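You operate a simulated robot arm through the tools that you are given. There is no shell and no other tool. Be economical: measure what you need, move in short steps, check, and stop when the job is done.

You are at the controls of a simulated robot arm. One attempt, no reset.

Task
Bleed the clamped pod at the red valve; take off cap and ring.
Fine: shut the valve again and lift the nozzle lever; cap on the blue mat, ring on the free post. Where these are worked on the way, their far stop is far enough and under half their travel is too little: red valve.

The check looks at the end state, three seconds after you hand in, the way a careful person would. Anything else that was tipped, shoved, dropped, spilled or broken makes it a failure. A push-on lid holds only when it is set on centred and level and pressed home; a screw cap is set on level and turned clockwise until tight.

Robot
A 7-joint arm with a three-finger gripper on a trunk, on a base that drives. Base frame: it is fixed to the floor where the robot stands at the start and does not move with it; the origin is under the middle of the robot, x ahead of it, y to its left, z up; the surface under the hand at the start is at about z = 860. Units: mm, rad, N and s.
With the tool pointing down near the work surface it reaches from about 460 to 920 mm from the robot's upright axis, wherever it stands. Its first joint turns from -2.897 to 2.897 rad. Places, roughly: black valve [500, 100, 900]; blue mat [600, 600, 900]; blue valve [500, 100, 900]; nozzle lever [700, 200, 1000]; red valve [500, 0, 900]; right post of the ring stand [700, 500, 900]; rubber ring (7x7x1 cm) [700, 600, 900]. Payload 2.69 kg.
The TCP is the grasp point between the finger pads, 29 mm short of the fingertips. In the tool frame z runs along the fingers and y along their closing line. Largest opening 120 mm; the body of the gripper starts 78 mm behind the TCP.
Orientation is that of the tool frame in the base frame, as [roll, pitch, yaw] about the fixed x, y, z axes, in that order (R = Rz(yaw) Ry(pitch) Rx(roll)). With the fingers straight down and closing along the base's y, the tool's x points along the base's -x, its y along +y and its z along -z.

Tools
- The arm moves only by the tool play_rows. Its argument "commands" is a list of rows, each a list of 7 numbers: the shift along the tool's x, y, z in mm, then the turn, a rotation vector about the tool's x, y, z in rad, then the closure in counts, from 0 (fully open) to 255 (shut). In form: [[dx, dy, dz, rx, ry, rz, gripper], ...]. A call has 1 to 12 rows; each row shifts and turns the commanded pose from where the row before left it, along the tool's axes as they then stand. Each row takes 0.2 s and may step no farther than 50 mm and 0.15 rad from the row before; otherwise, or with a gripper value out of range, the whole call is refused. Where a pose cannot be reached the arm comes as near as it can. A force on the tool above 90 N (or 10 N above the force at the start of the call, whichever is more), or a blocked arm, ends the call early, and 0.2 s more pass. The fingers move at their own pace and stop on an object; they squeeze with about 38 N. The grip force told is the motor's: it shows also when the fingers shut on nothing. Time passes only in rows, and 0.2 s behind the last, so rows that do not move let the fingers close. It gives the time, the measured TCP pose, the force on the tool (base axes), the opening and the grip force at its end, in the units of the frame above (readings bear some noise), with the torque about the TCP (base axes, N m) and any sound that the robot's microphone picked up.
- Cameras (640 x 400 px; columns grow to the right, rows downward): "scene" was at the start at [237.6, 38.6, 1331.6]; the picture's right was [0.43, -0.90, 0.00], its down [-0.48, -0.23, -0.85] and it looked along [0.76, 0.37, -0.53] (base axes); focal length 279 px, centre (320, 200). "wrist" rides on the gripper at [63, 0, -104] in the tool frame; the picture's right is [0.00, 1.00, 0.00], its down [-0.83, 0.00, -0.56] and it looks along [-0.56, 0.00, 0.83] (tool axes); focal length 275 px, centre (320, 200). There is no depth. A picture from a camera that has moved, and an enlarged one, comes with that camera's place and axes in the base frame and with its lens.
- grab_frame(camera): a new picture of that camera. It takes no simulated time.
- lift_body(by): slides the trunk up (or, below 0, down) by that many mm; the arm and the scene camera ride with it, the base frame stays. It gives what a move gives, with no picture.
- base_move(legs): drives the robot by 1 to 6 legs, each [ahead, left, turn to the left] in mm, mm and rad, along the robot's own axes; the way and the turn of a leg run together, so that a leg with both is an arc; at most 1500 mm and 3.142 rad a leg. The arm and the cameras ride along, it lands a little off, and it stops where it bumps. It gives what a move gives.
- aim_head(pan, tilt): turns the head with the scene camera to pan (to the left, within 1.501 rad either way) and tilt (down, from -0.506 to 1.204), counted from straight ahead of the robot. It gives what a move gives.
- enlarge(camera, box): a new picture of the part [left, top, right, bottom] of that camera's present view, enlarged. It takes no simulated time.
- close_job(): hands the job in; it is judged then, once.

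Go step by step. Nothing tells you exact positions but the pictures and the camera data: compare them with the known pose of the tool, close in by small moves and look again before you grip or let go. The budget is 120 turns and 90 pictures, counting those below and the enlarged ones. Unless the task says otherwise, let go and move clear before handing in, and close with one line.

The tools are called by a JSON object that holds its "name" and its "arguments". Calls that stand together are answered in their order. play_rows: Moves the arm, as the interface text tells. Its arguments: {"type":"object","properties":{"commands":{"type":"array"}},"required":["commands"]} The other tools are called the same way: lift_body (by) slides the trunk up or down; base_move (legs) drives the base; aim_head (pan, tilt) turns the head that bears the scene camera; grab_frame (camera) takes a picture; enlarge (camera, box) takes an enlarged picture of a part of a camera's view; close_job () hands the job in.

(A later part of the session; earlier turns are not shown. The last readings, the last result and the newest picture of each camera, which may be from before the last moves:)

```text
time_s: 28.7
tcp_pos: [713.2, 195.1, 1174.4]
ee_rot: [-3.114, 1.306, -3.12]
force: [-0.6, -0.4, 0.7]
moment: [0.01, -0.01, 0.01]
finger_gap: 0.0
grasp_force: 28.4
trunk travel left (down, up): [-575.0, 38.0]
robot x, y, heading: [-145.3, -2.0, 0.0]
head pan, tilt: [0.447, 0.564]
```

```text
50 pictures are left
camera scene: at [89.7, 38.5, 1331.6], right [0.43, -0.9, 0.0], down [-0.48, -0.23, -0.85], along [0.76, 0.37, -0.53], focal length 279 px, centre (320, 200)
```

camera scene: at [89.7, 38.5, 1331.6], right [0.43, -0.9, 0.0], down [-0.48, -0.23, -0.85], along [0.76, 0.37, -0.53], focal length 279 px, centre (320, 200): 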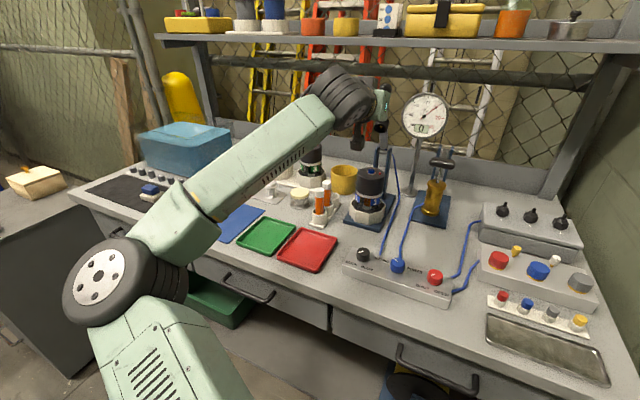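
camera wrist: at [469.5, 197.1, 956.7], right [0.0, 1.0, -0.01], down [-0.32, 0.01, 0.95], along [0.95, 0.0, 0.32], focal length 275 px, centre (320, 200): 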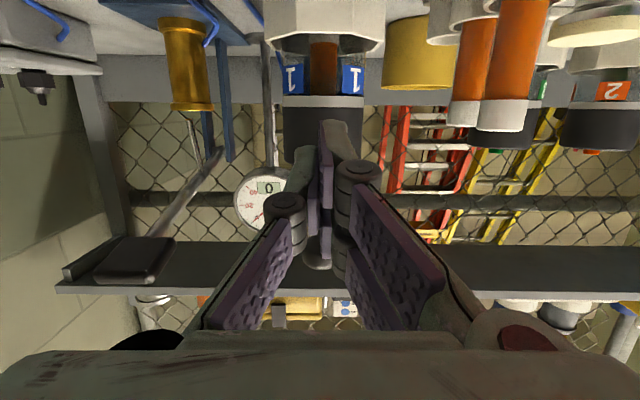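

{"name": "play_rows", "arguments": {"commands": [[-20, 0, 16, 0, 0, 0, 255], [-20, 0, 16, 0, 0, 0, 255], [-15, 0, 21, 0, 0, 0, 255], [-15, 0, 21, 0, 0, 0, 255]]}}

{"name": "grab_frame", "arguments": {"camera": "wrist"}}

{"name": "enlarge", "arguments": {"camera": "scene", "box": [320, 60, 460, 240]}}

```text
time_s: 29.7
tcp_pos: [802.8, 195.4, 1222.0]
ee_rot: [-3.114, 1.304, -3.117]
force: [0.6, 0.0, -0.7]
moment: [0.02, -0.01, -0.03]
finger_gap: 0.1
grasp_force: 28.1
trunk travel left (down, up): [-575.0, 38.0]
robot x, y, heading: [-147.2, 3.7, -0.004]
head pan, tilt: [0.447, 0.564]
```

```text
49 pictures are left
camera wrist: at [684.2, 194.9, 1187.7], right [0.0, 1.0, -0.01], down [-0.32, 0.01, 0.95], along [0.95, 0.0, 0.32], focal length 275 px, centre (320, 200)
```

wrist: 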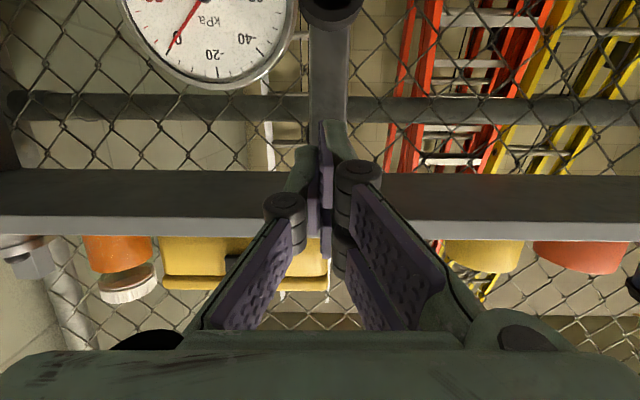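

```text
2.22 times, centred on (390, 150) of scene
camera zoom: at [90.1, 38.5, 1331.5], right [0.43, -0.9, 0.0], down [-0.48, -0.23, -0.84], along [0.76, 0.37, -0.53], focal length 620 px, centre (164, 311)
```

zoom: 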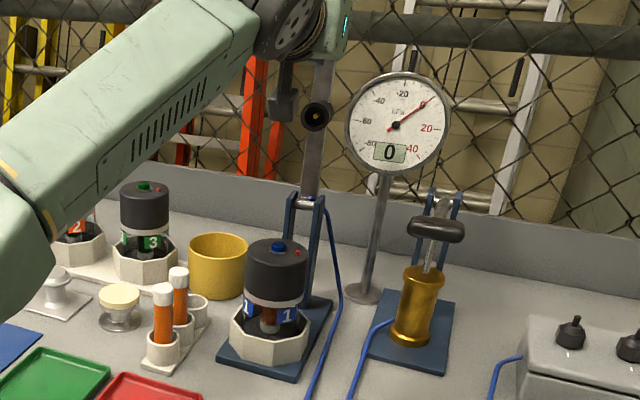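

The lever stands nearly upright. I push slightly further to its stop, then back off and see whether it stays.

{"name": "play_rows", "arguments": {"commands": [[-2, 0, 10, 0, 0, 0, 255], [-2, 0, 10, 0, 0, 0, 255], [-2, 0, 10, 0, 0, 0, 255]]}}

{"name": "enlarge", "arguments": {"camera": "scene", "box": [320, 60, 460, 240]}}

```text
time_s: 30.5
tcp_pos: [831.2, 197.3, 1220.4]
ee_rot: [-3.116, 1.306, -3.119]
force: [-1.6, -0.5, 0.7]
moment: [0.02, 0.03, -0.02]
finger_gap: 0.0
grasp_force: 28.9
trunk travel left (down, up): [-575.0, 38.0]
robot x, y, heading: [-147.6, 1.0, -0.0]
head pan, tilt: [0.447, 0.564]
```

```text
2.22 times, centred on (390, 150) of scene
camera zoom: at [89.3, 38.6, 1331.7], right [0.43, -0.9, 0.0], down [-0.48, -0.23, -0.85], along [0.76, 0.37, -0.53], focal length 620 px, centre (164, 311)
```

zoom: 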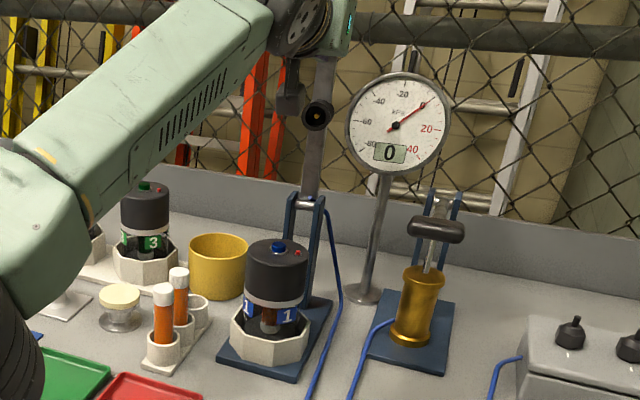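

{"name": "play_rows", "arguments": {"commands": [[-2, 0, 8, 0, 0, 0, 255], [-2, 0, 8, 0, 0, 0, 255], [0, 0, 0, 0, 0, 0, 255]]}}

```text
time_s: 31.1
tcp_pos: [834.6, 199.2, 1225.1]
ee_rot: [-3.111, 1.303, -3.118]
force: [-50.3, -3.8, 0.9]
moment: [-0.13, 0.27, -0.28]
finger_gap: 0.1
grasp_force: 28.6
trunk travel left (down, up): [-575.0, 38.0]
robot x, y, heading: [-152.5, -2.7, 0.005]
head pan, tilt: [0.447, 0.564]
stopped in row 2: the force on the tool passed its limit at 106 N (the readings are from after the stop); the commanded pose is now the measured one
```

The lever's stop is reached. I back away straight and check that it stays up and that the stand has not moved.

{"name": "play_rows", "arguments": {"commands": [[5, 0, -19, 0, 0, 0, 255], [10, 0, -39, 0, 0, 0, 255], [10, 0, -39, 0, 0, 0, 255], [10, 0, -39, 0, 0, 0, 255], [10, 0, -39, 0, 0, 0, 255]]}}

{"name": "grab_frame", "arguments": {"camera": "scene"}}

{"name": "grab_frame", "arguments": {"camera": "wrist"}}

```text
time_s: 32.3
tcp_pos: [658.2, 197.1, 1223.0]
ee_rot: [-3.11, 1.297, -3.115]
force: [-0.4, 0.2, 0.0]
moment: [-0.01, 0.01, 0.02]
finger_gap: 0.0
grasp_force: 28.4
trunk travel left (down, up): [-575.0, 38.0]
robot x, y, heading: [-144.9, -2.3, -0.003]
head pan, tilt: [0.447, 0.564]
```

```text
46 pictures are left
camera scene: at [87.7, 38.7, 1331.8], right [0.43, -0.9, 0.0], down [-0.48, -0.23, -0.85], along [0.76, 0.37, -0.53], focal length 279 px, centre (320, 200)
```

scene: 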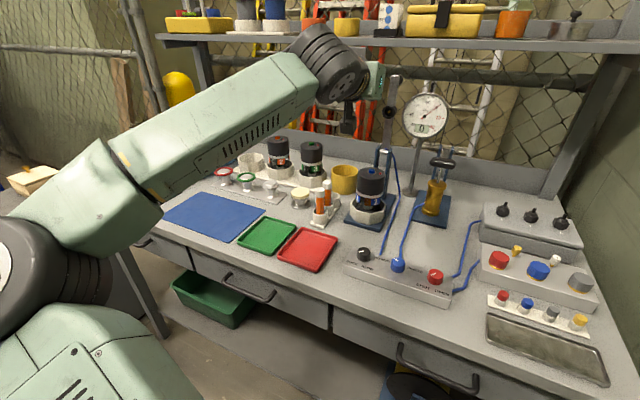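

```text
45 pictures are left
camera wrist: at [539.2, 197.8, 1190.3], right [0.0, 1.0, -0.01], down [-0.31, 0.01, 0.95], along [0.95, 0.0, 0.31], focal length 275 px, centre (320, 200)
```

wrist: 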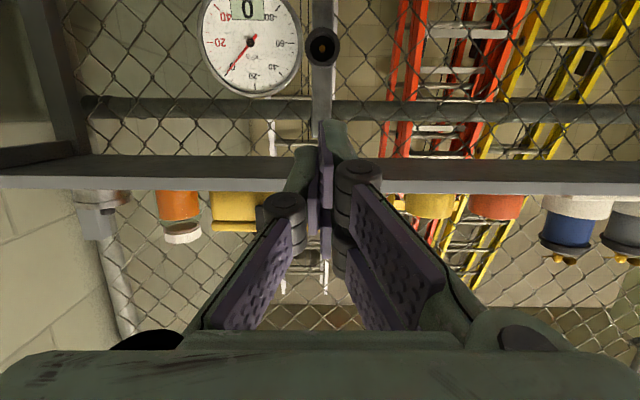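

The lever stays up. I lower a little and return the tool to pointing straight down.

{"name": "play_rows", "arguments": {"commands": [[40, 0, 0, 0, 0.131, 0, 200], [38, 0, 0, 0, 0.131, 0, 127], [0, 0, 0, 0, 0.131, 0, 50], [0, 0, 0, 0, 0.131, 0, 20], [0, 0, 0, 0, 0.131, 0, 20], [0, 0, 0, 0, 0.131, 0, 20], [0, 0, 0, 0, 0.131, 0, 20], [0, 0, 0, 0, 0.131, 0, 20], [0, 0, 0, 0, 0.131, 0, 20], [0, 0, 0, 0, 0.122, 0, 20]]}}

{"name": "grab_frame", "arguments": {"camera": "wrist"}}

{"name": "enlarge", "arguments": {"camera": "scene", "box": [320, 60, 460, 240]}}

```text
time_s: 34.5
tcp_pos: [620.9, 187.3, 1130.8]
ee_rot: [-3.136, -0.003, -3.141]
force: [-0.3, 0.4, 0.4]
moment: [-0.02, 0.0, 0.0]
finger_gap: 110.8
grasp_force: 0.1
out of reach, approached as far as the arm can: row 10
trunk travel left (down, up): [-575.0, 38.0]
robot x, y, heading: [-152.0, 1.6, -0.001]
head pan, tilt: [0.447, 0.564]
```

```text
44 pictures are left
camera wrist: at [557.6, 187.8, 1235.6], right [0.0, 1.0, -0.01], down [0.83, 0.01, 0.55], along [0.55, 0.0, -0.83], focal length 275 px, centre (320, 200)
```

wrist: 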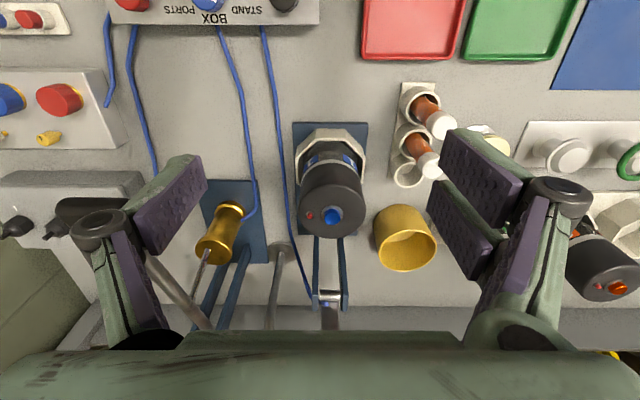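

```text
2.22 times, centred on (390, 150) of scene
camera zoom: at [88.2, 38.7, 1331.6], right [0.43, -0.9, 0.0], down [-0.48, -0.23, -0.85], along [0.76, 0.37, -0.53], focal length 620 px, centre (164, 311)
```

zoom: 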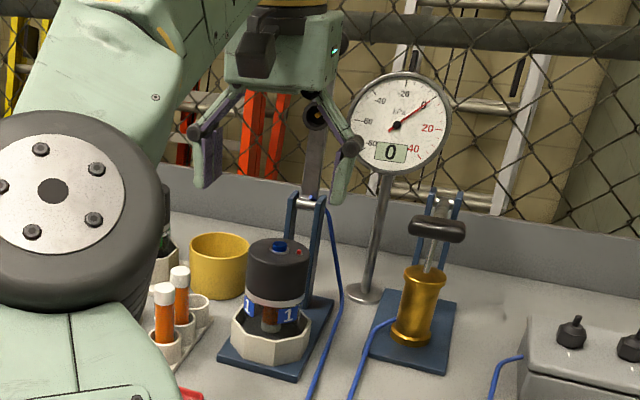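

The lever is up and the pod's cap is free, with its top near [717, 200, 1012]. I move above it for a closer measurement.

{"name": "play_rows", "arguments": {"commands": [[-40, 5, 0, 0, 0, 0, 20], [-35, 5, 10, 0, 0, 0, 20], [-10, 2, 20, 0, 0, 0, 0], [0, 0, 0, 0, 0, 0, 0]]}}

{"name": "grab_frame", "arguments": {"camera": "wrist"}}

{"name": "enlarge", "arguments": {"camera": "scene", "box": [320, 100, 420, 240]}}

```text
time_s: 35.5
tcp_pos: [670.9, 174.3, 1075.9]
ee_rot: [-3.135, -0.006, -3.14]
force: [0.6, 0.5, 0.7]
moment: [-0.03, 0.0, 0.0]
finger_gap: 120.0
grasp_force: 0.2
out of reach, approached as far as the arm can: row 1, 2
trunk travel left (down, up): [-575.0, 38.0]
robot x, y, heading: [-149.3, 0.1, -0.001]
head pan, tilt: [0.447, 0.564]
```

```text
42 pictures are left
camera wrist: at [607.5, 174.6, 1180.0], right [0.0, 1.0, -0.01], down [0.83, 0.01, 0.55], along [0.55, 0.0, -0.83], focal length 275 px, centre (320, 200)
```

wrist: 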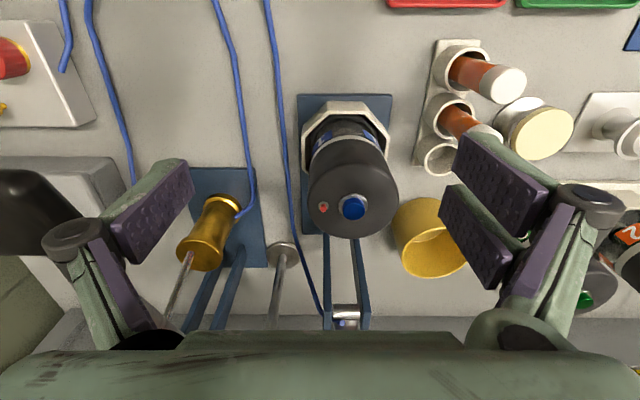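

```text
2.86 times, centred on (370, 170) of scene
camera zoom: at [88.2, 38.7, 1331.6], right [0.43, -0.9, 0.0], down [-0.48, -0.23, -0.85], along [0.76, 0.37, -0.53], focal length 797 px, centre (177, 286)
```

zoom: 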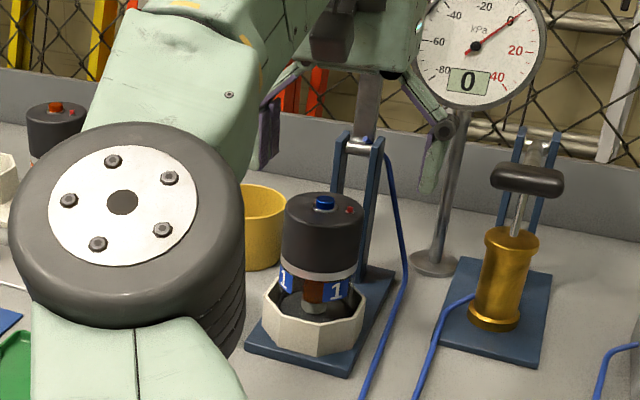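

The arm is near its reach limit with the base back. I pull the hand back and drive the base forward again.

{"name": "play_rows", "arguments": {"commands": [[45, 0, 0, 0, 0, 0, 0], [45, 0, 0, 0, 0, 0, 0], [45, 0, 0, 0, 0, 0, 0]]}}

{"name": "base_move", "arguments": {"legs": [[130, 0, 0]]}}

{"name": "grab_frame", "arguments": {"camera": "wrist"}}

{"name": "enlarge", "arguments": {"camera": "scene", "box": [310, 110, 410, 270]}}

```text
time_s: 36.3
tcp_pos: [537.9, 173.5, 1075.3]
ee_rot: [-3.133, -0.005, 3.14]
force: [-0.4, 0.3, -0.8]
moment: [0.02, 0.02, -0.06]
finger_gap: 120.0
grasp_force: 0.0
trunk travel left (down, up): [-575.0, 38.0]
robot x, y, heading: [-147.0, -1.4, -0.003]
head pan, tilt: [0.447, 0.564]
```

```text
time_s: 37.6
tcp_pos: [668.4, 174.0, 1074.0]
ee_rot: [-3.134, -0.005, 3.139]
force: [-0.2, 0.1, 0.4]
moment: [-0.02, 0.06, -0.02]
finger_gap: 120.4
grasp_force: 0.1
trunk travel left (down, up): [-575.0, 38.0]
robot x, y, heading: [-21.8, -0.8, 0.004]
head pan, tilt: [0.447, 0.564]
```

```text
40 pictures are left
camera wrist: at [603.7, 173.3, 1178.6], right [0.0, 1.0, -0.01], down [0.83, 0.01, 0.55], along [0.55, -0.01, -0.83], focal length 275 px, centre (320, 200)
```

wrist: 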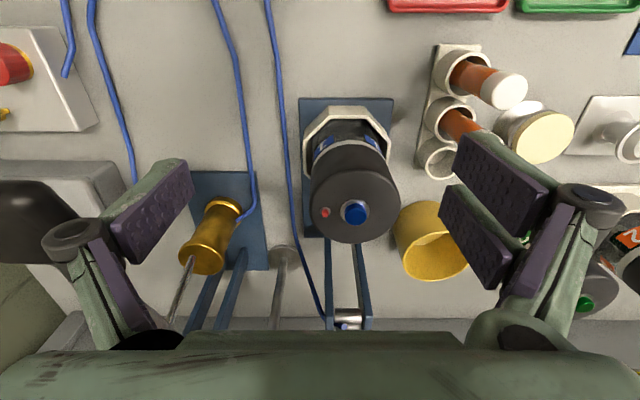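

```text
2.50 times, centred on (360, 190) of scene
camera zoom: at [218.3, 38.6, 1331.4], right [0.43, -0.9, 0.0], down [-0.48, -0.23, -0.84], along [0.76, 0.37, -0.54], focal length 698 px, centre (220, 225)
```

zoom: 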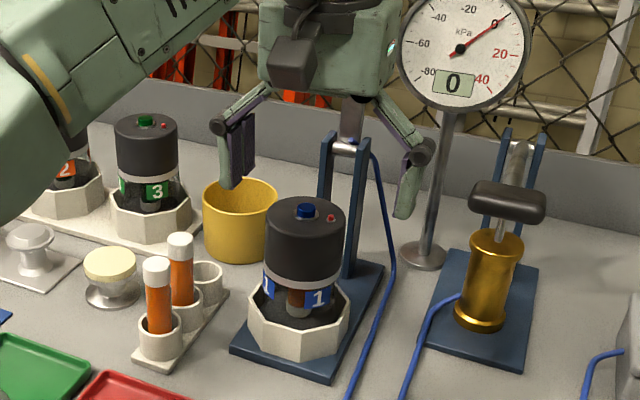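

The cap is centred at about [729, 200], top z 998, 71 mm across, with its lower edge near z 948. I go over it with a 95 mm opening and descend to z 985.

{"name": "play_rows", "arguments": {"commands": [[-30, 13, 0, 0, 0, 0, 52], [-30, 13, 0, 0, 0, 0, 52], [0, 0, 25, 0, 0, 0, 52], [0, 0, 15, 0, 0, 0, 52]]}}

{"name": "grab_frame", "arguments": {"camera": "wrist"}}

```text
time_s: 38.6
tcp_pos: [727.9, 198.8, 1030.9]
ee_rot: [-3.133, -0.006, 3.139]
force: [-0.3, -0.2, -0.6]
moment: [0.03, -0.04, 0.01]
finger_gap: 95.6
grasp_force: 0.0
trunk travel left (down, up): [-575.0, 38.0]
robot x, y, heading: [-18.8, 3.8, -0.003]
head pan, tilt: [0.447, 0.564]
```

```text
38 pictures are left
camera wrist: at [663.6, 199.3, 1136.5], right [0.0, 1.0, -0.01], down [0.83, 0.01, 0.55], along [0.55, -0.01, -0.83], focal length 275 px, centre (320, 200)
```

wrist: 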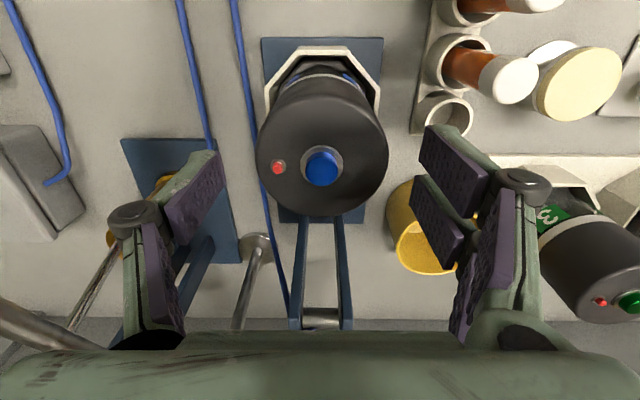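

Centred well. I descend and close on the cap.

{"name": "play_rows", "arguments": {"commands": [[-1, 1, 25, 0, 0, 0, 52], [0, 0, 20, 0, 0, 0, 52], [0, 0, 0, 0, 0, 0, 52], [0, 0, 0, 0, 0, 0, 255], [0, 0, 0, 0, 0, 0, 255], [0, 0, 0, 0, 0, 0, 255]]}}

{"name": "enlarge", "arguments": {"camera": "scene", "box": [310, 150, 410, 270]}}

```text
time_s: 40.0
tcp_pos: [727.1, 199.4, 989.5]
ee_rot: [-3.133, -0.005, 3.141]
force: [0.4, 0.9, 0.8]
moment: [0.01, -0.03, 0.03]
finger_gap: 72.9
grasp_force: 30.5
trunk travel left (down, up): [-575.0, 38.0]
robot x, y, heading: [-22.1, 0.7, -0.002]
head pan, tilt: [0.447, 0.564]
```

```text
3.33 times, centred on (360, 210) of scene
camera zoom: at [217.5, 38.7, 1331.6], right [0.43, -0.9, 0.0], down [-0.48, -0.23, -0.85], along [0.76, 0.37, -0.53], focal length 930 px, centre (187, 167)
```

zoom: 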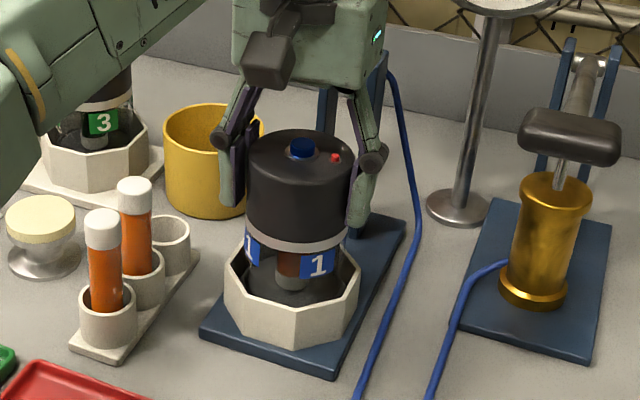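

The cap is gripped at 73 mm. I lift gently to learn whether it pulls off or needs unscrewing.

{"name": "play_rows", "arguments": {"commands": [[0, 0, -3, 0, 0, 0, 255], [0, 0, -3, 0, 0, 0, 255]]}}

```text
time_s: 40.6
tcp_pos: [727.5, 200.2, 994.2]
ee_rot: [-3.132, -0.006, 3.137]
force: [-0.2, -0.3, -3.9]
moment: [-0.01, 0.0, 0.0]
finger_gap: 72.8
grasp_force: 37.7
trunk travel left (down, up): [-575.0, 38.0]
robot x, y, heading: [-18.7, -2.1, -0.005]
head pan, tilt: [0.447, 0.564]
```

{"name": "play_rows", "arguments": {"commands": [[0, 0, -6, 0, 0, 0, 255]]}}

{"name": "enlarge", "arguments": {"camera": "scene", "box": [310, 150, 410, 270]}}

```text
time_s: 41.0
tcp_pos: [728.0, 199.0, 1000.7]
ee_rot: [-3.134, -0.007, 3.137]
force: [0.3, -0.9, -3.8]
moment: [-0.02, 0.01, -0.02]
finger_gap: 72.6
grasp_force: 38.2
trunk travel left (down, up): [-575.0, 38.0]
robot x, y, heading: [-21.3, -0.3, -0.0]
head pan, tilt: [0.447, 0.564]
```

```text
3.33 times, centred on (360, 210) of scene
camera zoom: at [217.8, 38.6, 1331.5], right [0.43, -0.9, 0.0], down [-0.48, -0.23, -0.84], along [0.76, 0.37, -0.53], focal length 930 px, centre (187, 167)
```

zoom: 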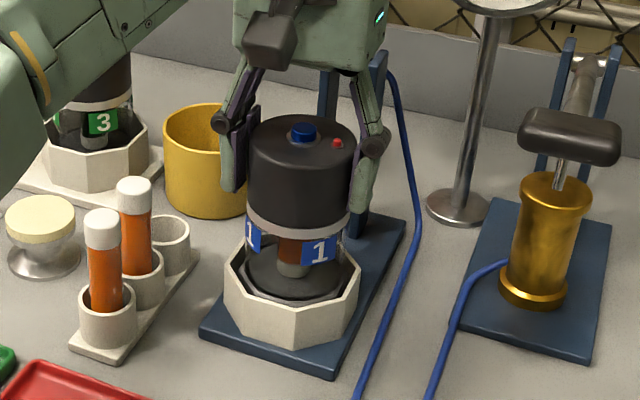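

{"name": "enlarge", "arguments": {"camera": "scene", "box": [325, 180, 375, 260]}}

```text
5.00 times, centred on (350, 220) of scene
camera zoom: at [217.8, 38.6, 1331.5], right [0.43, -0.9, 0.0], down [-0.48, -0.23, -0.84], along [0.76, 0.37, -0.53], focal length 1395 px, centre (170, 100)
```

zoom: 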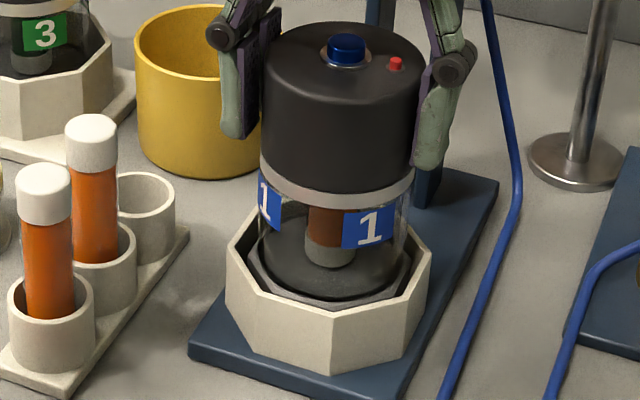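

The whole glass pod came up with the cap, so the cap is held on by a thread, and the many-sided nest is there to hold the pod from turning. I lower the pod back into the nest, let go and pre-turn the hand clockwise.

{"name": "play_rows", "arguments": {"commands": [[0, 0, 6, 0, 0, 0, 255], [0, 0, 5, 0, 0, 0, 255], [0, 0, 1, 0, 0, 0, 255], [0, 0, 0, 0, 0, 0, 255]]}}

{"name": "enlarge", "arguments": {"camera": "scene", "box": [325, 180, 375, 260]}}

```text
time_s: 42.0
tcp_pos: [725.9, 199.4, 989.2]
ee_rot: [-3.135, -0.005, 3.14]
force: [1.3, 0.3, 2.5]
moment: [-0.07, -0.07, 0.02]
finger_gap: 72.8
grasp_force: 37.6
trunk travel left (down, up): [-575.0, 38.0]
robot x, y, heading: [-21.6, 0.1, -0.002]
head pan, tilt: [0.447, 0.564]
```

```text
5.00 times, centred on (350, 220) of scene
camera zoom: at [217.5, 38.6, 1331.7], right [0.43, -0.9, 0.0], down [-0.48, -0.23, -0.85], along [0.76, 0.37, -0.53], focal length 1395 px, centre (170, 100)
```

zoom: 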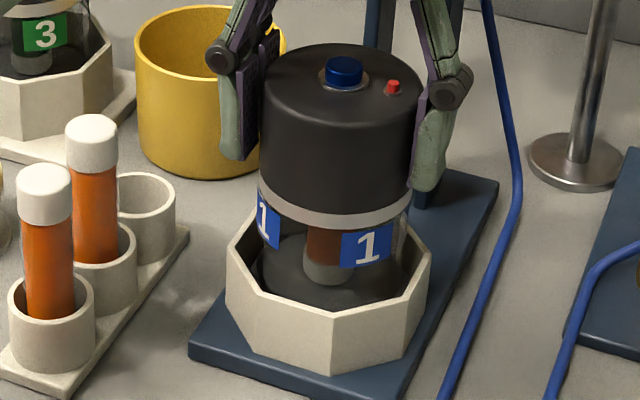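

Seated again. I open, pre-turn clockwise by about 1 rad, and grip again.

{"name": "play_rows", "arguments": {"commands": [[0, 0, 0, 0, 0, 0, 52], [0, 0, 0, 0, 0, 0, 52], [0, 0, 0, 0, 0, 0.145, 52], [0, 0, 0, 0, 0, 0.145, 52], [0, 0, 0, 0, 0, 0.145, 52], [0, 0, 0, 0, 0, 0.145, 52], [0, 0, 0, 0, 0, 0.145, 52], [0, 0, 0, 0, 0, 0.145, 52], [0, 0, 0, 0, 0, 0.145, 52], [0, 0, 0, 0, 0, 0, 255], [0, 0, 0, 0, 0, 0, 255], [0, 0, 0, 0, 0, 0, 255]]}}

```text
time_s: 44.6
tcp_pos: [727.2, 200.3, 989.0]
ee_rot: [-3.131, -0.004, 2.899]
force: [1.2, 3.9, 2.2]
moment: [0.16, -0.06, 0.02]
finger_gap: 70.6
grasp_force: 29.9
out of reach, approached as far as the arm can: row 5, 6, 7, 8, 9
trunk travel left (down, up): [-575.0, 38.0]
robot x, y, heading: [-22.1, 1.1, -0.003]
head pan, tilt: [0.447, 0.564]
```

The clockwise limit is at yaw 2.90, which leaves much range counter-clockwise. I turn counter-clockwise.

{"name": "play_rows", "arguments": {"commands": [[0, 0, 0, 0, 0, -0.14, 255], [0, 0, 0, 0, 0, -0.14, 255], [0, 0, 0, 0, 0, -0.14, 255], [0, 0, 0, 0, 0, -0.14, 255], [0, 0, 0, 0, 0, -0.14, 255]]}}

{"name": "enlarge", "arguments": {"camera": "scene", "box": [325, 180, 375, 260]}}

```text
time_s: 45.8
tcp_pos: [728.1, 198.4, 989.2]
ee_rot: [-3.137, -0.011, -2.684]
force: [-1.0, -2.4, 4.9]
moment: [-0.33, -0.22, -0.06]
finger_gap: 70.3
grasp_force: 37.8
trunk travel left (down, up): [-575.0, 38.0]
robot x, y, heading: [-19.4, 0.0, -0.002]
head pan, tilt: [0.447, 0.564]
```

```text
5.00 times, centred on (350, 220) of scene
camera zoom: at [217.1, 38.1, 1331.8], right [0.43, -0.9, 0.0], down [-0.48, -0.23, -0.85], along [0.76, 0.37, -0.53], focal length 1395 px, centre (170, 100)
```

zoom: 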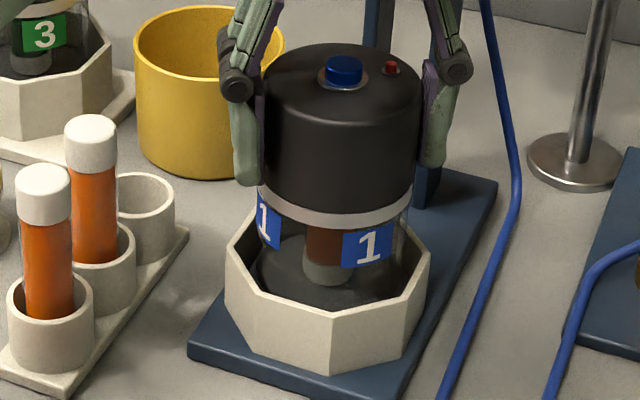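

The cap turns (the red dot moved) while the glass and label stay still, so it is a screw cap. I go on turning.

{"name": "play_rows", "arguments": {"commands": [[0, 0, -0.4, 0, 0, -0.14, 255], [0, 0, -0.3, 0, 0, -0.14, 255], [0, 0, 0, 0, 0, -0.14, 255], [0, 0, -0.3, 0, 0, -0.14, 255], [0, 0, 0, 0, 0, -0.14, 255], [0, 0, -0.3, 0, 0, -0.14, 255], [0, 0, 0, 0, 0, -0.14, 255], [0, 0, -0.3, 0, 0, -0.14, 255], [0, 0, 0, 0, 0, -0.14, 255], [0, 0, -0.3, 0, 0, -0.14, 255]]}}

{"name": "enlarge", "arguments": {"camera": "scene", "box": [325, 180, 375, 260]}}

```text
time_s: 48.0
tcp_pos: [729.0, 198.1, 992.5]
ee_rot: [3.136, -0.006, -1.284]
force: [16.9, -5.1, 7.9]
moment: [-0.21, -1.64, -0.07]
finger_gap: 70.3
grasp_force: 37.8
trunk travel left (down, up): [-575.0, 38.0]
robot x, y, heading: [-19.1, 1.2, -0.004]
head pan, tilt: [0.447, 0.564]
```

```text
5.00 times, centred on (350, 220) of scene
camera zoom: at [218.1, 38.0, 1331.6], right [0.43, -0.9, 0.0], down [-0.48, -0.23, -0.84], along [0.76, 0.37, -0.53], focal length 1395 px, centre (170, 100)
```

zoom: 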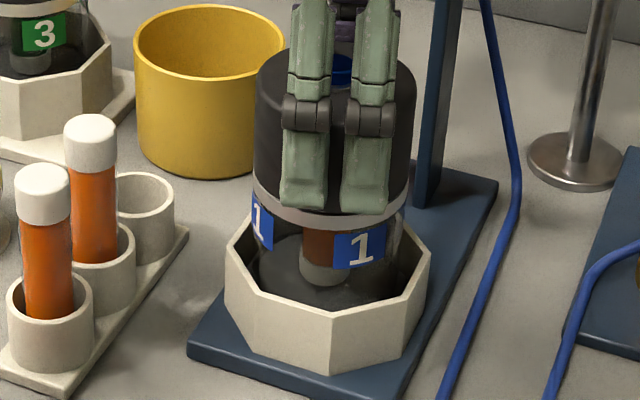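

The cap rises as it turns. I ease the side load and turn on with a little more lift.

{"name": "play_rows", "arguments": {"commands": [[1, -3, -1, 0, 0, 0, 255], [0, 0, -0.3, 0, 0, -0.14, 255], [0, 0, -0.3, 0, 0, -0.14, 255], [0, 0, -0.3, 0, 0, -0.14, 255], [0, 0, -0.3, 0, 0, -0.14, 255], [0, 0, -0.3, 0, 0, -0.14, 255], [0, 0, -0.3, 0, 0, -0.14, 255]]}}

{"name": "enlarge", "arguments": {"camera": "scene", "box": [325, 180, 375, 260]}}

```text
time_s: 49.6
tcp_pos: [732.1, 199.8, 992.5]
ee_rot: [3.133, 0.005, -0.443]
force: [3.2, -2.1, -5.1]
moment: [-0.35, -0.46, -0.01]
finger_gap: 70.1
grasp_force: 37.4
trunk travel left (down, up): [-575.0, 38.0]
robot x, y, heading: [-16.1, -2.2, -0.0]
head pan, tilt: [0.447, 0.564]
```

```text
5.00 times, centred on (350, 220) of scene
camera zoom: at [218.3, 38.6, 1331.4], right [0.43, -0.9, 0.0], down [-0.48, -0.23, -0.84], along [0.76, 0.37, -0.54], focal length 1395 px, centre (170, 100)
```

zoom: 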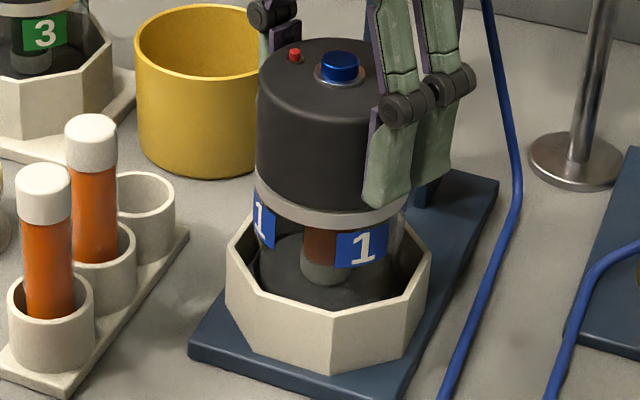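

About half a turn done. I test by lifting 5 mm.

{"name": "play_rows", "arguments": {"commands": [[0, 0, -5, 0, 0, 0, 255], [0, 0, 0, 0, 0, 0, 255]]}}

{"name": "enlarge", "arguments": {"camera": "scene", "box": [325, 180, 375, 260]}}

```text
time_s: 50.2
tcp_pos: [730.1, 199.2, 997.3]
ee_rot: [3.131, 0.002, -0.445]
force: [1.3, -0.2, -5.0]
moment: [-0.13, -0.14, 0.02]
finger_gap: 70.1
grasp_force: 38.0
trunk travel left (down, up): [-575.0, 38.0]
robot x, y, heading: [-20.8, -0.1, -0.003]
head pan, tilt: [0.447, 0.564]
```

```text
5.00 times, centred on (350, 220) of scene
camera zoom: at [218.0, 38.7, 1331.5], right [0.43, -0.9, 0.0], down [-0.48, -0.23, -0.84], along [0.76, 0.37, -0.54], focal length 1395 px, centre (170, 100)
```

zoom: 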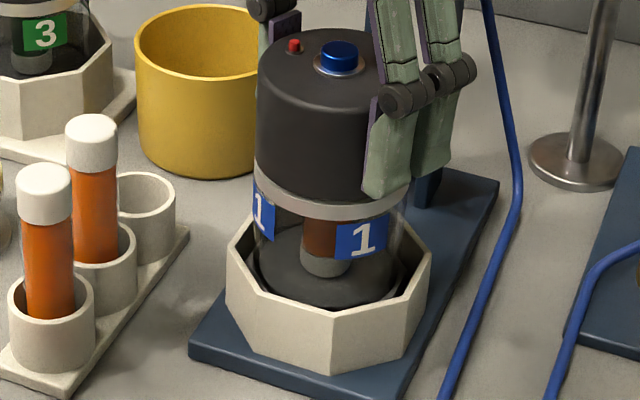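

Still threaded. I lower it back and keep turning.

{"name": "play_rows", "arguments": {"commands": [[0, 0, 6, 0, 0, 0, 255], [0, 0, 0, 0, 0, -0.14, 255], [0, 0, 0, 0, 0, -0.14, 255], [0, 0, 0, 0, 0, -0.14, 255], [0, 0, 0, 0, 0, -0.14, 255], [0, 0, 0, 0, 0, -0.14, 255], [0, 0, 0, 0, 0, -0.14, 255], [0, 0, 0, 0, 0, -0.14, 255], [0, 0, 0, 0, 0, -0.14, 255], [0, 0, 0, 0, 0, -0.14, 255]]}}

{"name": "enlarge", "arguments": {"camera": "scene", "box": [325, 180, 375, 260]}}

```text
time_s: 52.4
tcp_pos: [730.4, 199.4, 993.1]
ee_rot: [3.14, 0.01, 0.816]
force: [0.5, 1.3, -0.5]
moment: [0.01, -0.01, -0.02]
finger_gap: 70.2
grasp_force: 38.2
trunk travel left (down, up): [-575.0, 38.0]
robot x, y, heading: [-21.5, -2.1, 0.001]
head pan, tilt: [0.447, 0.564]
```

```text
5.00 times, centred on (350, 220) of scene
camera zoom: at [217.6, 38.7, 1331.6], right [0.43, -0.9, 0.0], down [-0.48, -0.23, -0.84], along [0.76, 0.37, -0.53], focal length 1395 px, centre (170, 100)
```

zoom: 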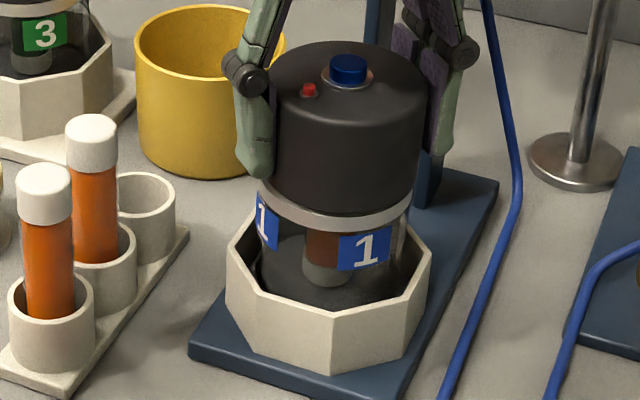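

The cap now looks shifted and loose above the light band. I lift 5 mm to test.

{"name": "play_rows", "arguments": {"commands": [[0, 0, -6, 0, 0, 0, 255], [0, 0, 0, 0, 0, 0, 255]]}}

{"name": "enlarge", "arguments": {"camera": "scene", "box": [325, 180, 375, 260]}}

```text
time_s: 53.0
tcp_pos: [731.6, 198.6, 999.1]
ee_rot: [3.14, 0.01, 0.815]
force: [-0.9, -0.8, 0.0]
moment: [0.02, -0.01, 0.01]
finger_gap: 70.0
grasp_force: 37.9
trunk travel left (down, up): [-575.0, 38.0]
robot x, y, heading: [-19.0, -0.8, -0.002]
head pan, tilt: [0.447, 0.564]
```

```text
5.00 times, centred on (350, 220) of scene
camera zoom: at [217.6, 38.6, 1331.6], right [0.43, -0.9, 0.0], down [-0.48, -0.23, -0.84], along [0.76, 0.37, -0.53], focal length 1395 px, centre (170, 100)
```

zoom: 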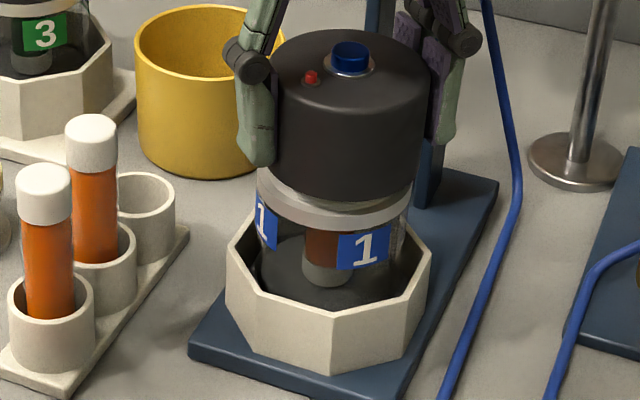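

The cap is off and the pod stays in its nest. I lift the cap clear and carry it over the blue mat.

{"name": "play_rows", "arguments": {"commands": [[0, 0, -15, 0, 0, 0, 255], [0, 0, -30, 0, 0, 0, 255], [0, 0, -35, 0, 0, 0, 255], [0, 0, 0, 0, 0, 0, 255], [17, -45, 0, 0, 0, 0, 255], [17, -45, 0, 0, 0, 0, 255], [17, -45, 0, 0, 0, 0, 255], [17, -45, 0, 0, 0, 0, 255], [17, -45, 0, 0, 0, 0, 255], [17, -45, 0, 0, 0, 0, 255], [17, -45, 0, 0, 0, 0, 255], [17, -45, 0, 0, 0, 0, 255]]}}

{"name": "grab_frame", "arguments": {"camera": "scene"}}

{"name": "grab_frame", "arguments": {"camera": "wrist"}}

```text
time_s: 55.6
tcp_pos: [564.0, 542.2, 1074.5]
ee_rot: [-3.141, 0.011, 0.811]
force: [0.5, -0.3, -0.7]
moment: [-0.02, 0.03, -0.01]
finger_gap: 70.0
grasp_force: 38.3
trunk travel left (down, up): [-575.0, 38.0]
robot x, y, heading: [-22.8, -1.2, 0.001]
head pan, tilt: [0.447, 0.564]
```

```text
27 pictures are left
camera scene: at [218.5, 38.4, 1331.4], right [0.43, -0.9, 0.0], down [-0.48, -0.23, -0.84], along [0.76, 0.37, -0.54], focal length 279 px, centre (320, 200)
```

scene: 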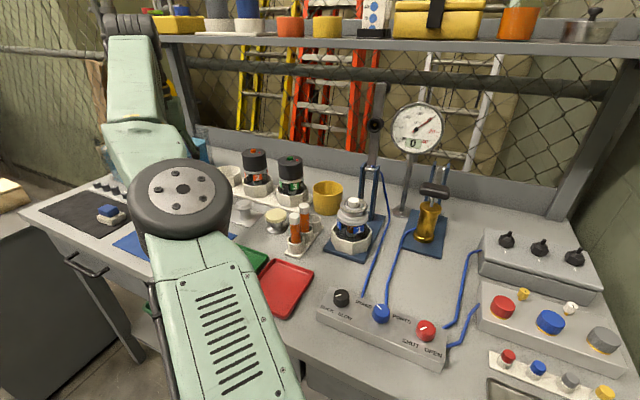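

```text
26 pictures are left
camera wrist: at [605.9, 589.2, 1178.0], right [0.73, -0.69, 0.0], down [-0.56, -0.6, 0.57], along [-0.39, -0.41, -0.82], focal length 275 px, centre (320, 200)
```

wrist: 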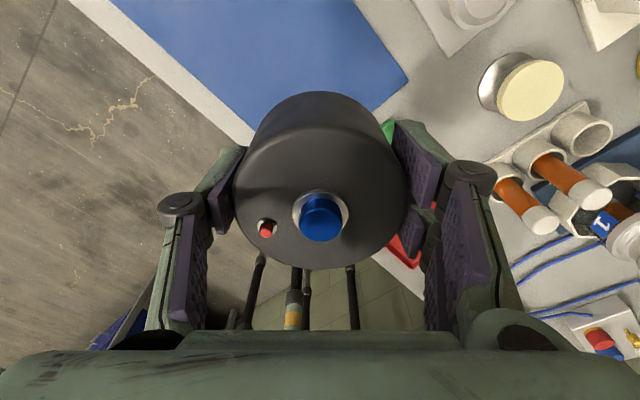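

The cap hangs over the mat (mat about x 470–635, y from 485). I shift a little further onto it and descend.

{"name": "play_rows", "arguments": {"commands": [[9, -17, 0, 0, 0, 0, 255], [0, 0, 40, 0, 0, 0, 255], [0, 0, 40, 0, 0, 0, 255], [0, 0, 40, 0, 0, 0, 255], [0, 0, 30, 0, 0, 0, 255], [0, 0, 8, 0, 0, 0, 255], [0, 0, 3, 0, 0, 0, 255]]}}

{"name": "grab_frame", "arguments": {"camera": "wrist"}}

```text
time_s: 57.2
tcp_pos: [562.2, 543.1, 915.0]
ee_rot: [3.141, 0.009, 0.815]
force: [0.1, -0.2, -0.8]
moment: [0.01, -0.03, -0.02]
finger_gap: 69.9
grasp_force: 37.6
out of reach, approached as far as the arm can: row 1
trunk travel left (down, up): [-575.0, 38.0]
robot x, y, heading: [-18.3, 3.2, -0.0]
head pan, tilt: [0.447, 0.564]
```

```text
25 pictures are left
camera wrist: at [603.7, 588.5, 1018.1], right [0.73, -0.68, 0.0], down [-0.56, -0.6, 0.56], along [-0.38, -0.41, -0.83], focal length 275 px, centre (320, 200)
```

wrist: 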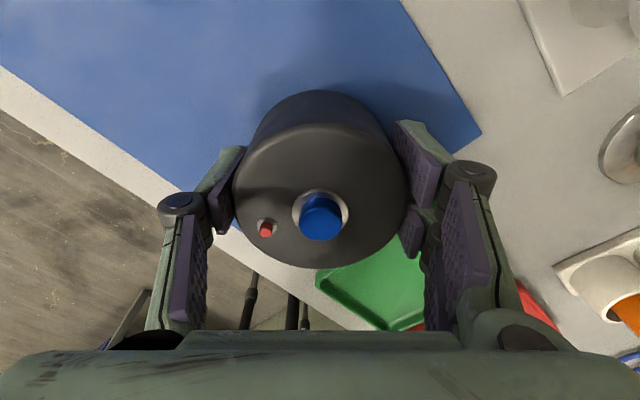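

The right mat edge is near y 483, so I shift 15 mm further in, then lower in small steps until it touches.

{"name": "play_rows", "arguments": {"commands": [[11, -10, 0, 0, 0, 0, 255], [0, 0, 2, 0, 0, 0, 255], [0, 0, 2, 0, 0, 0, 255], [0, 0, 2, 0, 0, 0, 255], [0, 0, 0, 0, 0, 0, 255]]}}

```text
time_s: 58.4
tcp_pos: [560.4, 558.5, 909.0]
ee_rot: [3.14, 0.011, 0.815]
force: [1.2, 0.1, 0.5]
moment: [-0.02, 0.01, 0.03]
finger_gap: 70.0
grasp_force: 37.9
trunk travel left (down, up): [-575.0, 38.0]
robot x, y, heading: [-21.8, -3.8, -0.003]
head pan, tilt: [0.447, 0.564]
```

{"name": "play_rows", "arguments": {"commands": [[0, 0, 2, 0, 0, 0, 255], [0, 0, 2, 0, 0, 0, 255], [0, 0, 2, 0, 0, 0, 255], [0, 0, 0, 0, 0, 0, 255]]}}

```text
time_s: 59.4
tcp_pos: [562.7, 557.2, 903.7]
ee_rot: [3.14, 0.011, 0.814]
force: [0.2, 0.1, -0.7]
moment: [-0.03, 0.01, 0.01]
finger_gap: 70.0
grasp_force: 38.5
trunk travel left (down, up): [-575.0, 38.0]
robot x, y, heading: [-21.4, -1.5, 0.001]
head pan, tilt: [0.447, 0.564]
```

{"name": "play_rows", "arguments": {"commands": [[0, 0, 2, 0, 0, 0, 255], [0, 0, 2, 0, 0, 0, 255], [0, 0, 0, 0, 0, 0, 255]]}}

{"name": "grab_frame", "arguments": {"camera": "wrist"}}

```text
time_s: 60.2
tcp_pos: [561.0, 556.8, 899.6]
ee_rot: [3.141, 0.009, 0.815]
force: [0.7, 0.0, -1.0]
moment: [0.02, 0.0, 0.0]
finger_gap: 70.0
grasp_force: 38.2
trunk travel left (down, up): [-575.0, 38.0]
robot x, y, heading: [-20.9, 2.4, 0.002]
head pan, tilt: [0.447, 0.564]
```

```text
24 pictures are left
camera wrist: at [603.2, 602.7, 1002.2], right [0.73, -0.68, 0.0], down [-0.56, -0.6, 0.56], along [-0.38, -0.41, -0.83], focal length 275 px, centre (320, 200)
```

wrist: 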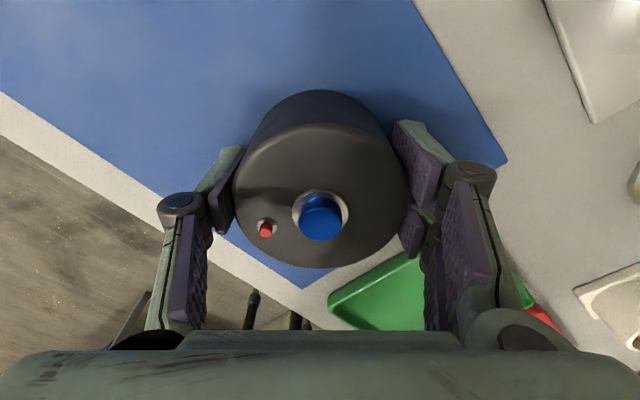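

{"name": "play_rows", "arguments": {"commands": [[0, 0, 1.5, 0, 0, 0, 255], [0, 0, 1.5, 0, 0, 0, 255], [0, 0, 0, 0, 0, 0, 255]]}}

```text
time_s: 61.0
tcp_pos: [560.9, 556.4, 895.5]
ee_rot: [3.141, 0.008, 0.814]
force: [0.8, 0.3, 4.8]
moment: [-0.19, 0.01, 0.0]
finger_gap: 69.9
grasp_force: 38.6
trunk travel left (down, up): [-575.0, 38.0]
robot x, y, heading: [-18.3, 0.9, -0.001]
head pan, tilt: [0.447, 0.564]
```

Contact felt. I open and rise straight up.

{"name": "play_rows", "arguments": {"commands": [[0, 0, 0, 0, 0, 0, 60], [0, 0, 0, 0, 0, 0, 52], [0, 0, 0, 0, 0, 0, 52], [0, 0, -15, 0, 0, 0, 52], [0, 0, -45, 0, 0, 0, 52], [0, 0, -45, 0, 0, 0, 52], [0, 0, -45, 0, 0, 0, 52]]}}

{"name": "grab_frame", "arguments": {"camera": "wrist"}}

{"name": "enlarge", "arguments": {"camera": "scene", "box": [325, 170, 385, 260]}}

```text
time_s: 62.6
tcp_pos: [561.7, 555.0, 1044.3]
ee_rot: [-3.141, 0.011, 0.811]
force: [0.3, 0.1, -0.1]
moment: [0.02, -0.04, -0.03]
finger_gap: 95.4
grasp_force: 0.2
trunk travel left (down, up): [-575.0, 38.0]
robot x, y, heading: [-21.9, -1.7, 0.001]
head pan, tilt: [0.447, 0.564]
```

```text
23 pictures are left
camera wrist: at [603.8, 601.9, 1147.9], right [0.73, -0.68, 0.0], down [-0.57, -0.6, 0.56], along [-0.39, -0.41, -0.83], focal length 275 px, centre (320, 200)
```

wrist: 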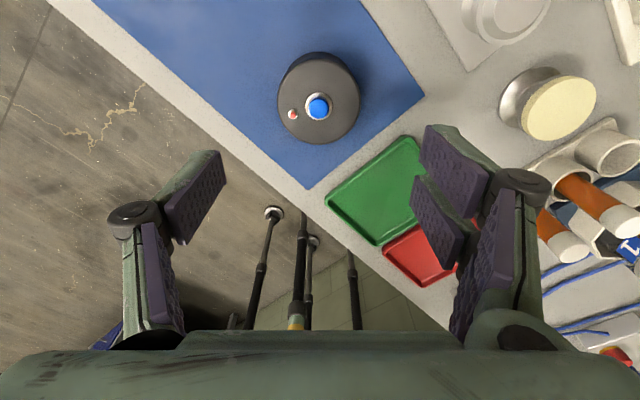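

```text
4.44 times, centred on (355, 215) of scene
camera zoom: at [217.9, 38.0, 1331.5], right [0.43, -0.9, 0.0], down [-0.48, -0.23, -0.84], along [0.76, 0.37, -0.53], focal length 1240 px, centre (164, 133)
```

zoom: 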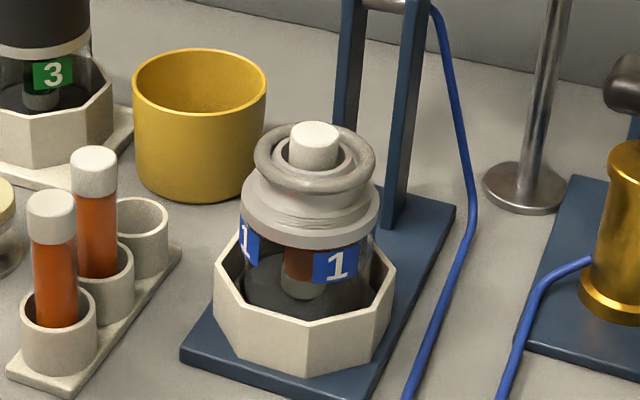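

The cap stands level on the mat. On the pod's neck I now see a grey rubber ring around a white plug, near [729, 200, 981]. I turn the hand so that it closes along x (keeping clear of lever and neighbouring posts).

{"name": "play_rows", "arguments": {"commands": [[0, 0, -10, 0, 0, 0.148, 52], [0, 0, -10, 0, 0, 0.148, 52], [0, 0, 0, 0, 0, 0.148, 52], [0, 0, 0, 0, 0, 0.148, 52], [0, 0, 0, 0, 0, 0.148, 52], [0, 0, 0, 0, 0, 0.148, 52], [0, 0, 0, 0, 0, 0.148, 52], [0, 0, 0, 0, 0, 0.148, 52], [0, 0, 0, 0, 0, 0.148, 52], [0, 0, 0, 0, 0, 0.148, 52], [0, 0, 0, 0, 0, 0.148, 52], [0, 0, 0, 0, 0, 0.148, 52]]}}

{"name": "play_rows", "arguments": {"commands": [[0, 0, 0, 0, 0, 0.148, 52], [0, 0, 0, 0, 0, 0.148, 52], [0, 0, 0, 0, 0, 0.148, 52], [0, 0, 0, 0, 0, 0.148, 52], [0, 0, 0, 0, 0, 0, 52]]}}

{"name": "grab_frame", "arguments": {"camera": "wrist"}}

```text
time_s: 65.2
tcp_pos: [558.6, 551.1, 1066.1]
ee_rot: [3.133, -0.003, -0.964]
force: [-0.7, 0.0, 0.9]
moment: [-0.03, 0.01, 0.0]
finger_gap: 95.3
grasp_force: 0.1
out of reach, approached as far as the arm can: row 2
trunk travel left (down, up): [-575.0, 38.0]
robot x, y, heading: [-18.0, -2.1, -0.001]
head pan, tilt: [0.447, 0.564]
```

```text
time_s: 66.4
tcp_pos: [558.6, 550.9, 1065.4]
ee_rot: [3.135, -0.008, -1.556]
force: [0.2, 0.1, -0.5]
moment: [0.0, 0.0, -0.01]
finger_gap: 95.7
grasp_force: 0.0
trunk travel left (down, up): [-575.0, 38.0]
robot x, y, heading: [-20.3, 0.1, 0.001]
head pan, tilt: [0.447, 0.564]
```

```text
21 pictures are left
camera wrist: at [559.1, 488.0, 1170.4], right [-1.0, -0.02, 0.01], down [-0.01, 0.84, 0.55], along [-0.02, 0.55, -0.84], focal length 275 px, centre (320, 200)
```

wrist: 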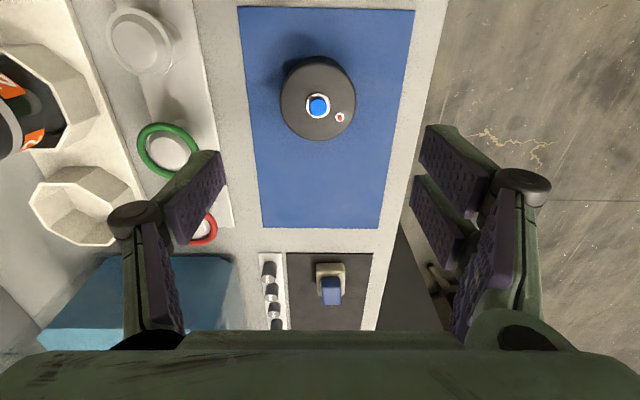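

The cap is well inside the mat. I go back to the pod, hovering above the ring.

{"name": "play_rows", "arguments": {"commands": [[44, -21, 0, 0, 0, 0, 52], [44, -21, 0, 0, 0, 0, 52], [44, -21, 0, 0, 0, 0, 52], [44, -21, 0, 0, 0, 0, 52], [44, -21, 0, 0, 0, 0, 52], [44, -21, 0, 0, 0, 0, 52], [44, -22, 0, 0, 0, 0, 52], [43, -22, 0, 0, 0, 0, 52], [0, 0, 15, 0, 0, 0, 52], [0, 0, 0, 0, 0, 0, 52]]}}

{"name": "grab_frame", "arguments": {"camera": "wrist"}}

{"name": "enlarge", "arguments": {"camera": "scene", "box": [325, 170, 385, 260]}}

```text
time_s: 68.6
tcp_pos: [733.3, 203.4, 1053.9]
ee_rot: [3.137, -0.009, -1.554]
force: [-0.2, 0.4, -0.2]
moment: [-0.01, 0.03, 0.03]
finger_gap: 95.5
grasp_force: 0.1
trunk travel left (down, up): [-575.0, 38.0]
robot x, y, heading: [-21.0, -0.5, 0.006]
head pan, tilt: [0.447, 0.564]
```

```text
20 pictures are left
camera wrist: at [733.6, 141.0, 1157.8], right [-1.0, -0.02, 0.01], down [-0.01, 0.84, 0.55], along [-0.02, 0.55, -0.84], focal length 275 px, centre (320, 200)
```

wrist: 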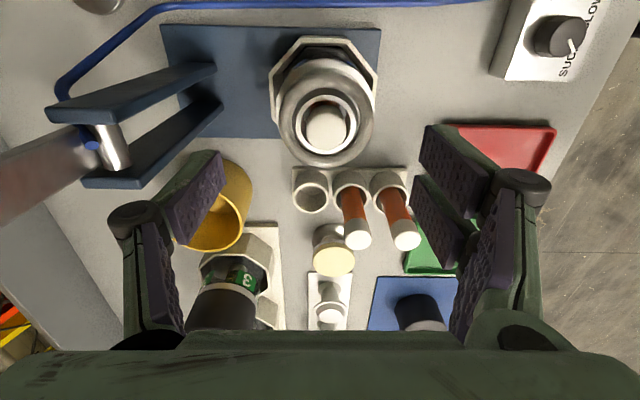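

```text
4.44 times, centred on (355, 215) of scene
camera zoom: at [217.5, 38.6, 1331.6], right [0.43, -0.9, 0.0], down [-0.48, -0.23, -0.85], along [0.76, 0.37, -0.53], focal length 1240 px, centre (164, 133)
```

zoom: 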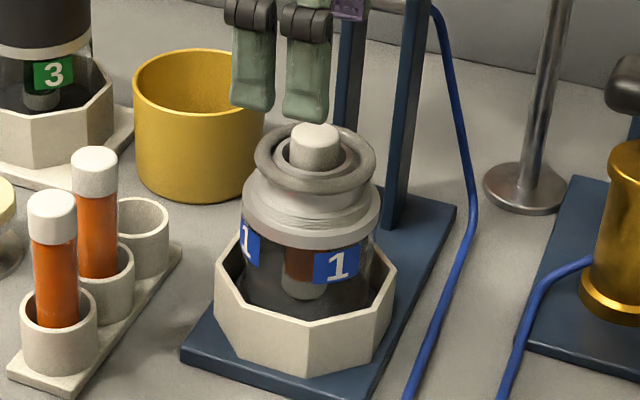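

{"name": "enlarge", "arguments": {"camera": "wrist", "box": [250, 30, 400, 180]}}

```text
2.67 times, centred on (325, 105) of wrist
camera zoom: at [733.6, 141.0, 1157.8], right [-1.0, -0.02, 0.01], down [-0.01, 0.84, 0.55], along [-0.02, 0.55, -0.84], focal length 734 px, centre (307, 453)
```

zoom: 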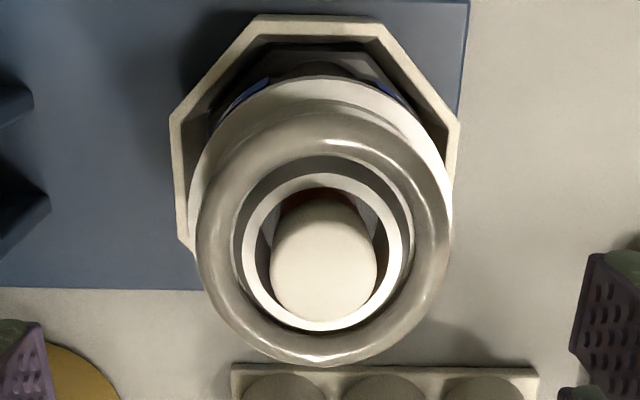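

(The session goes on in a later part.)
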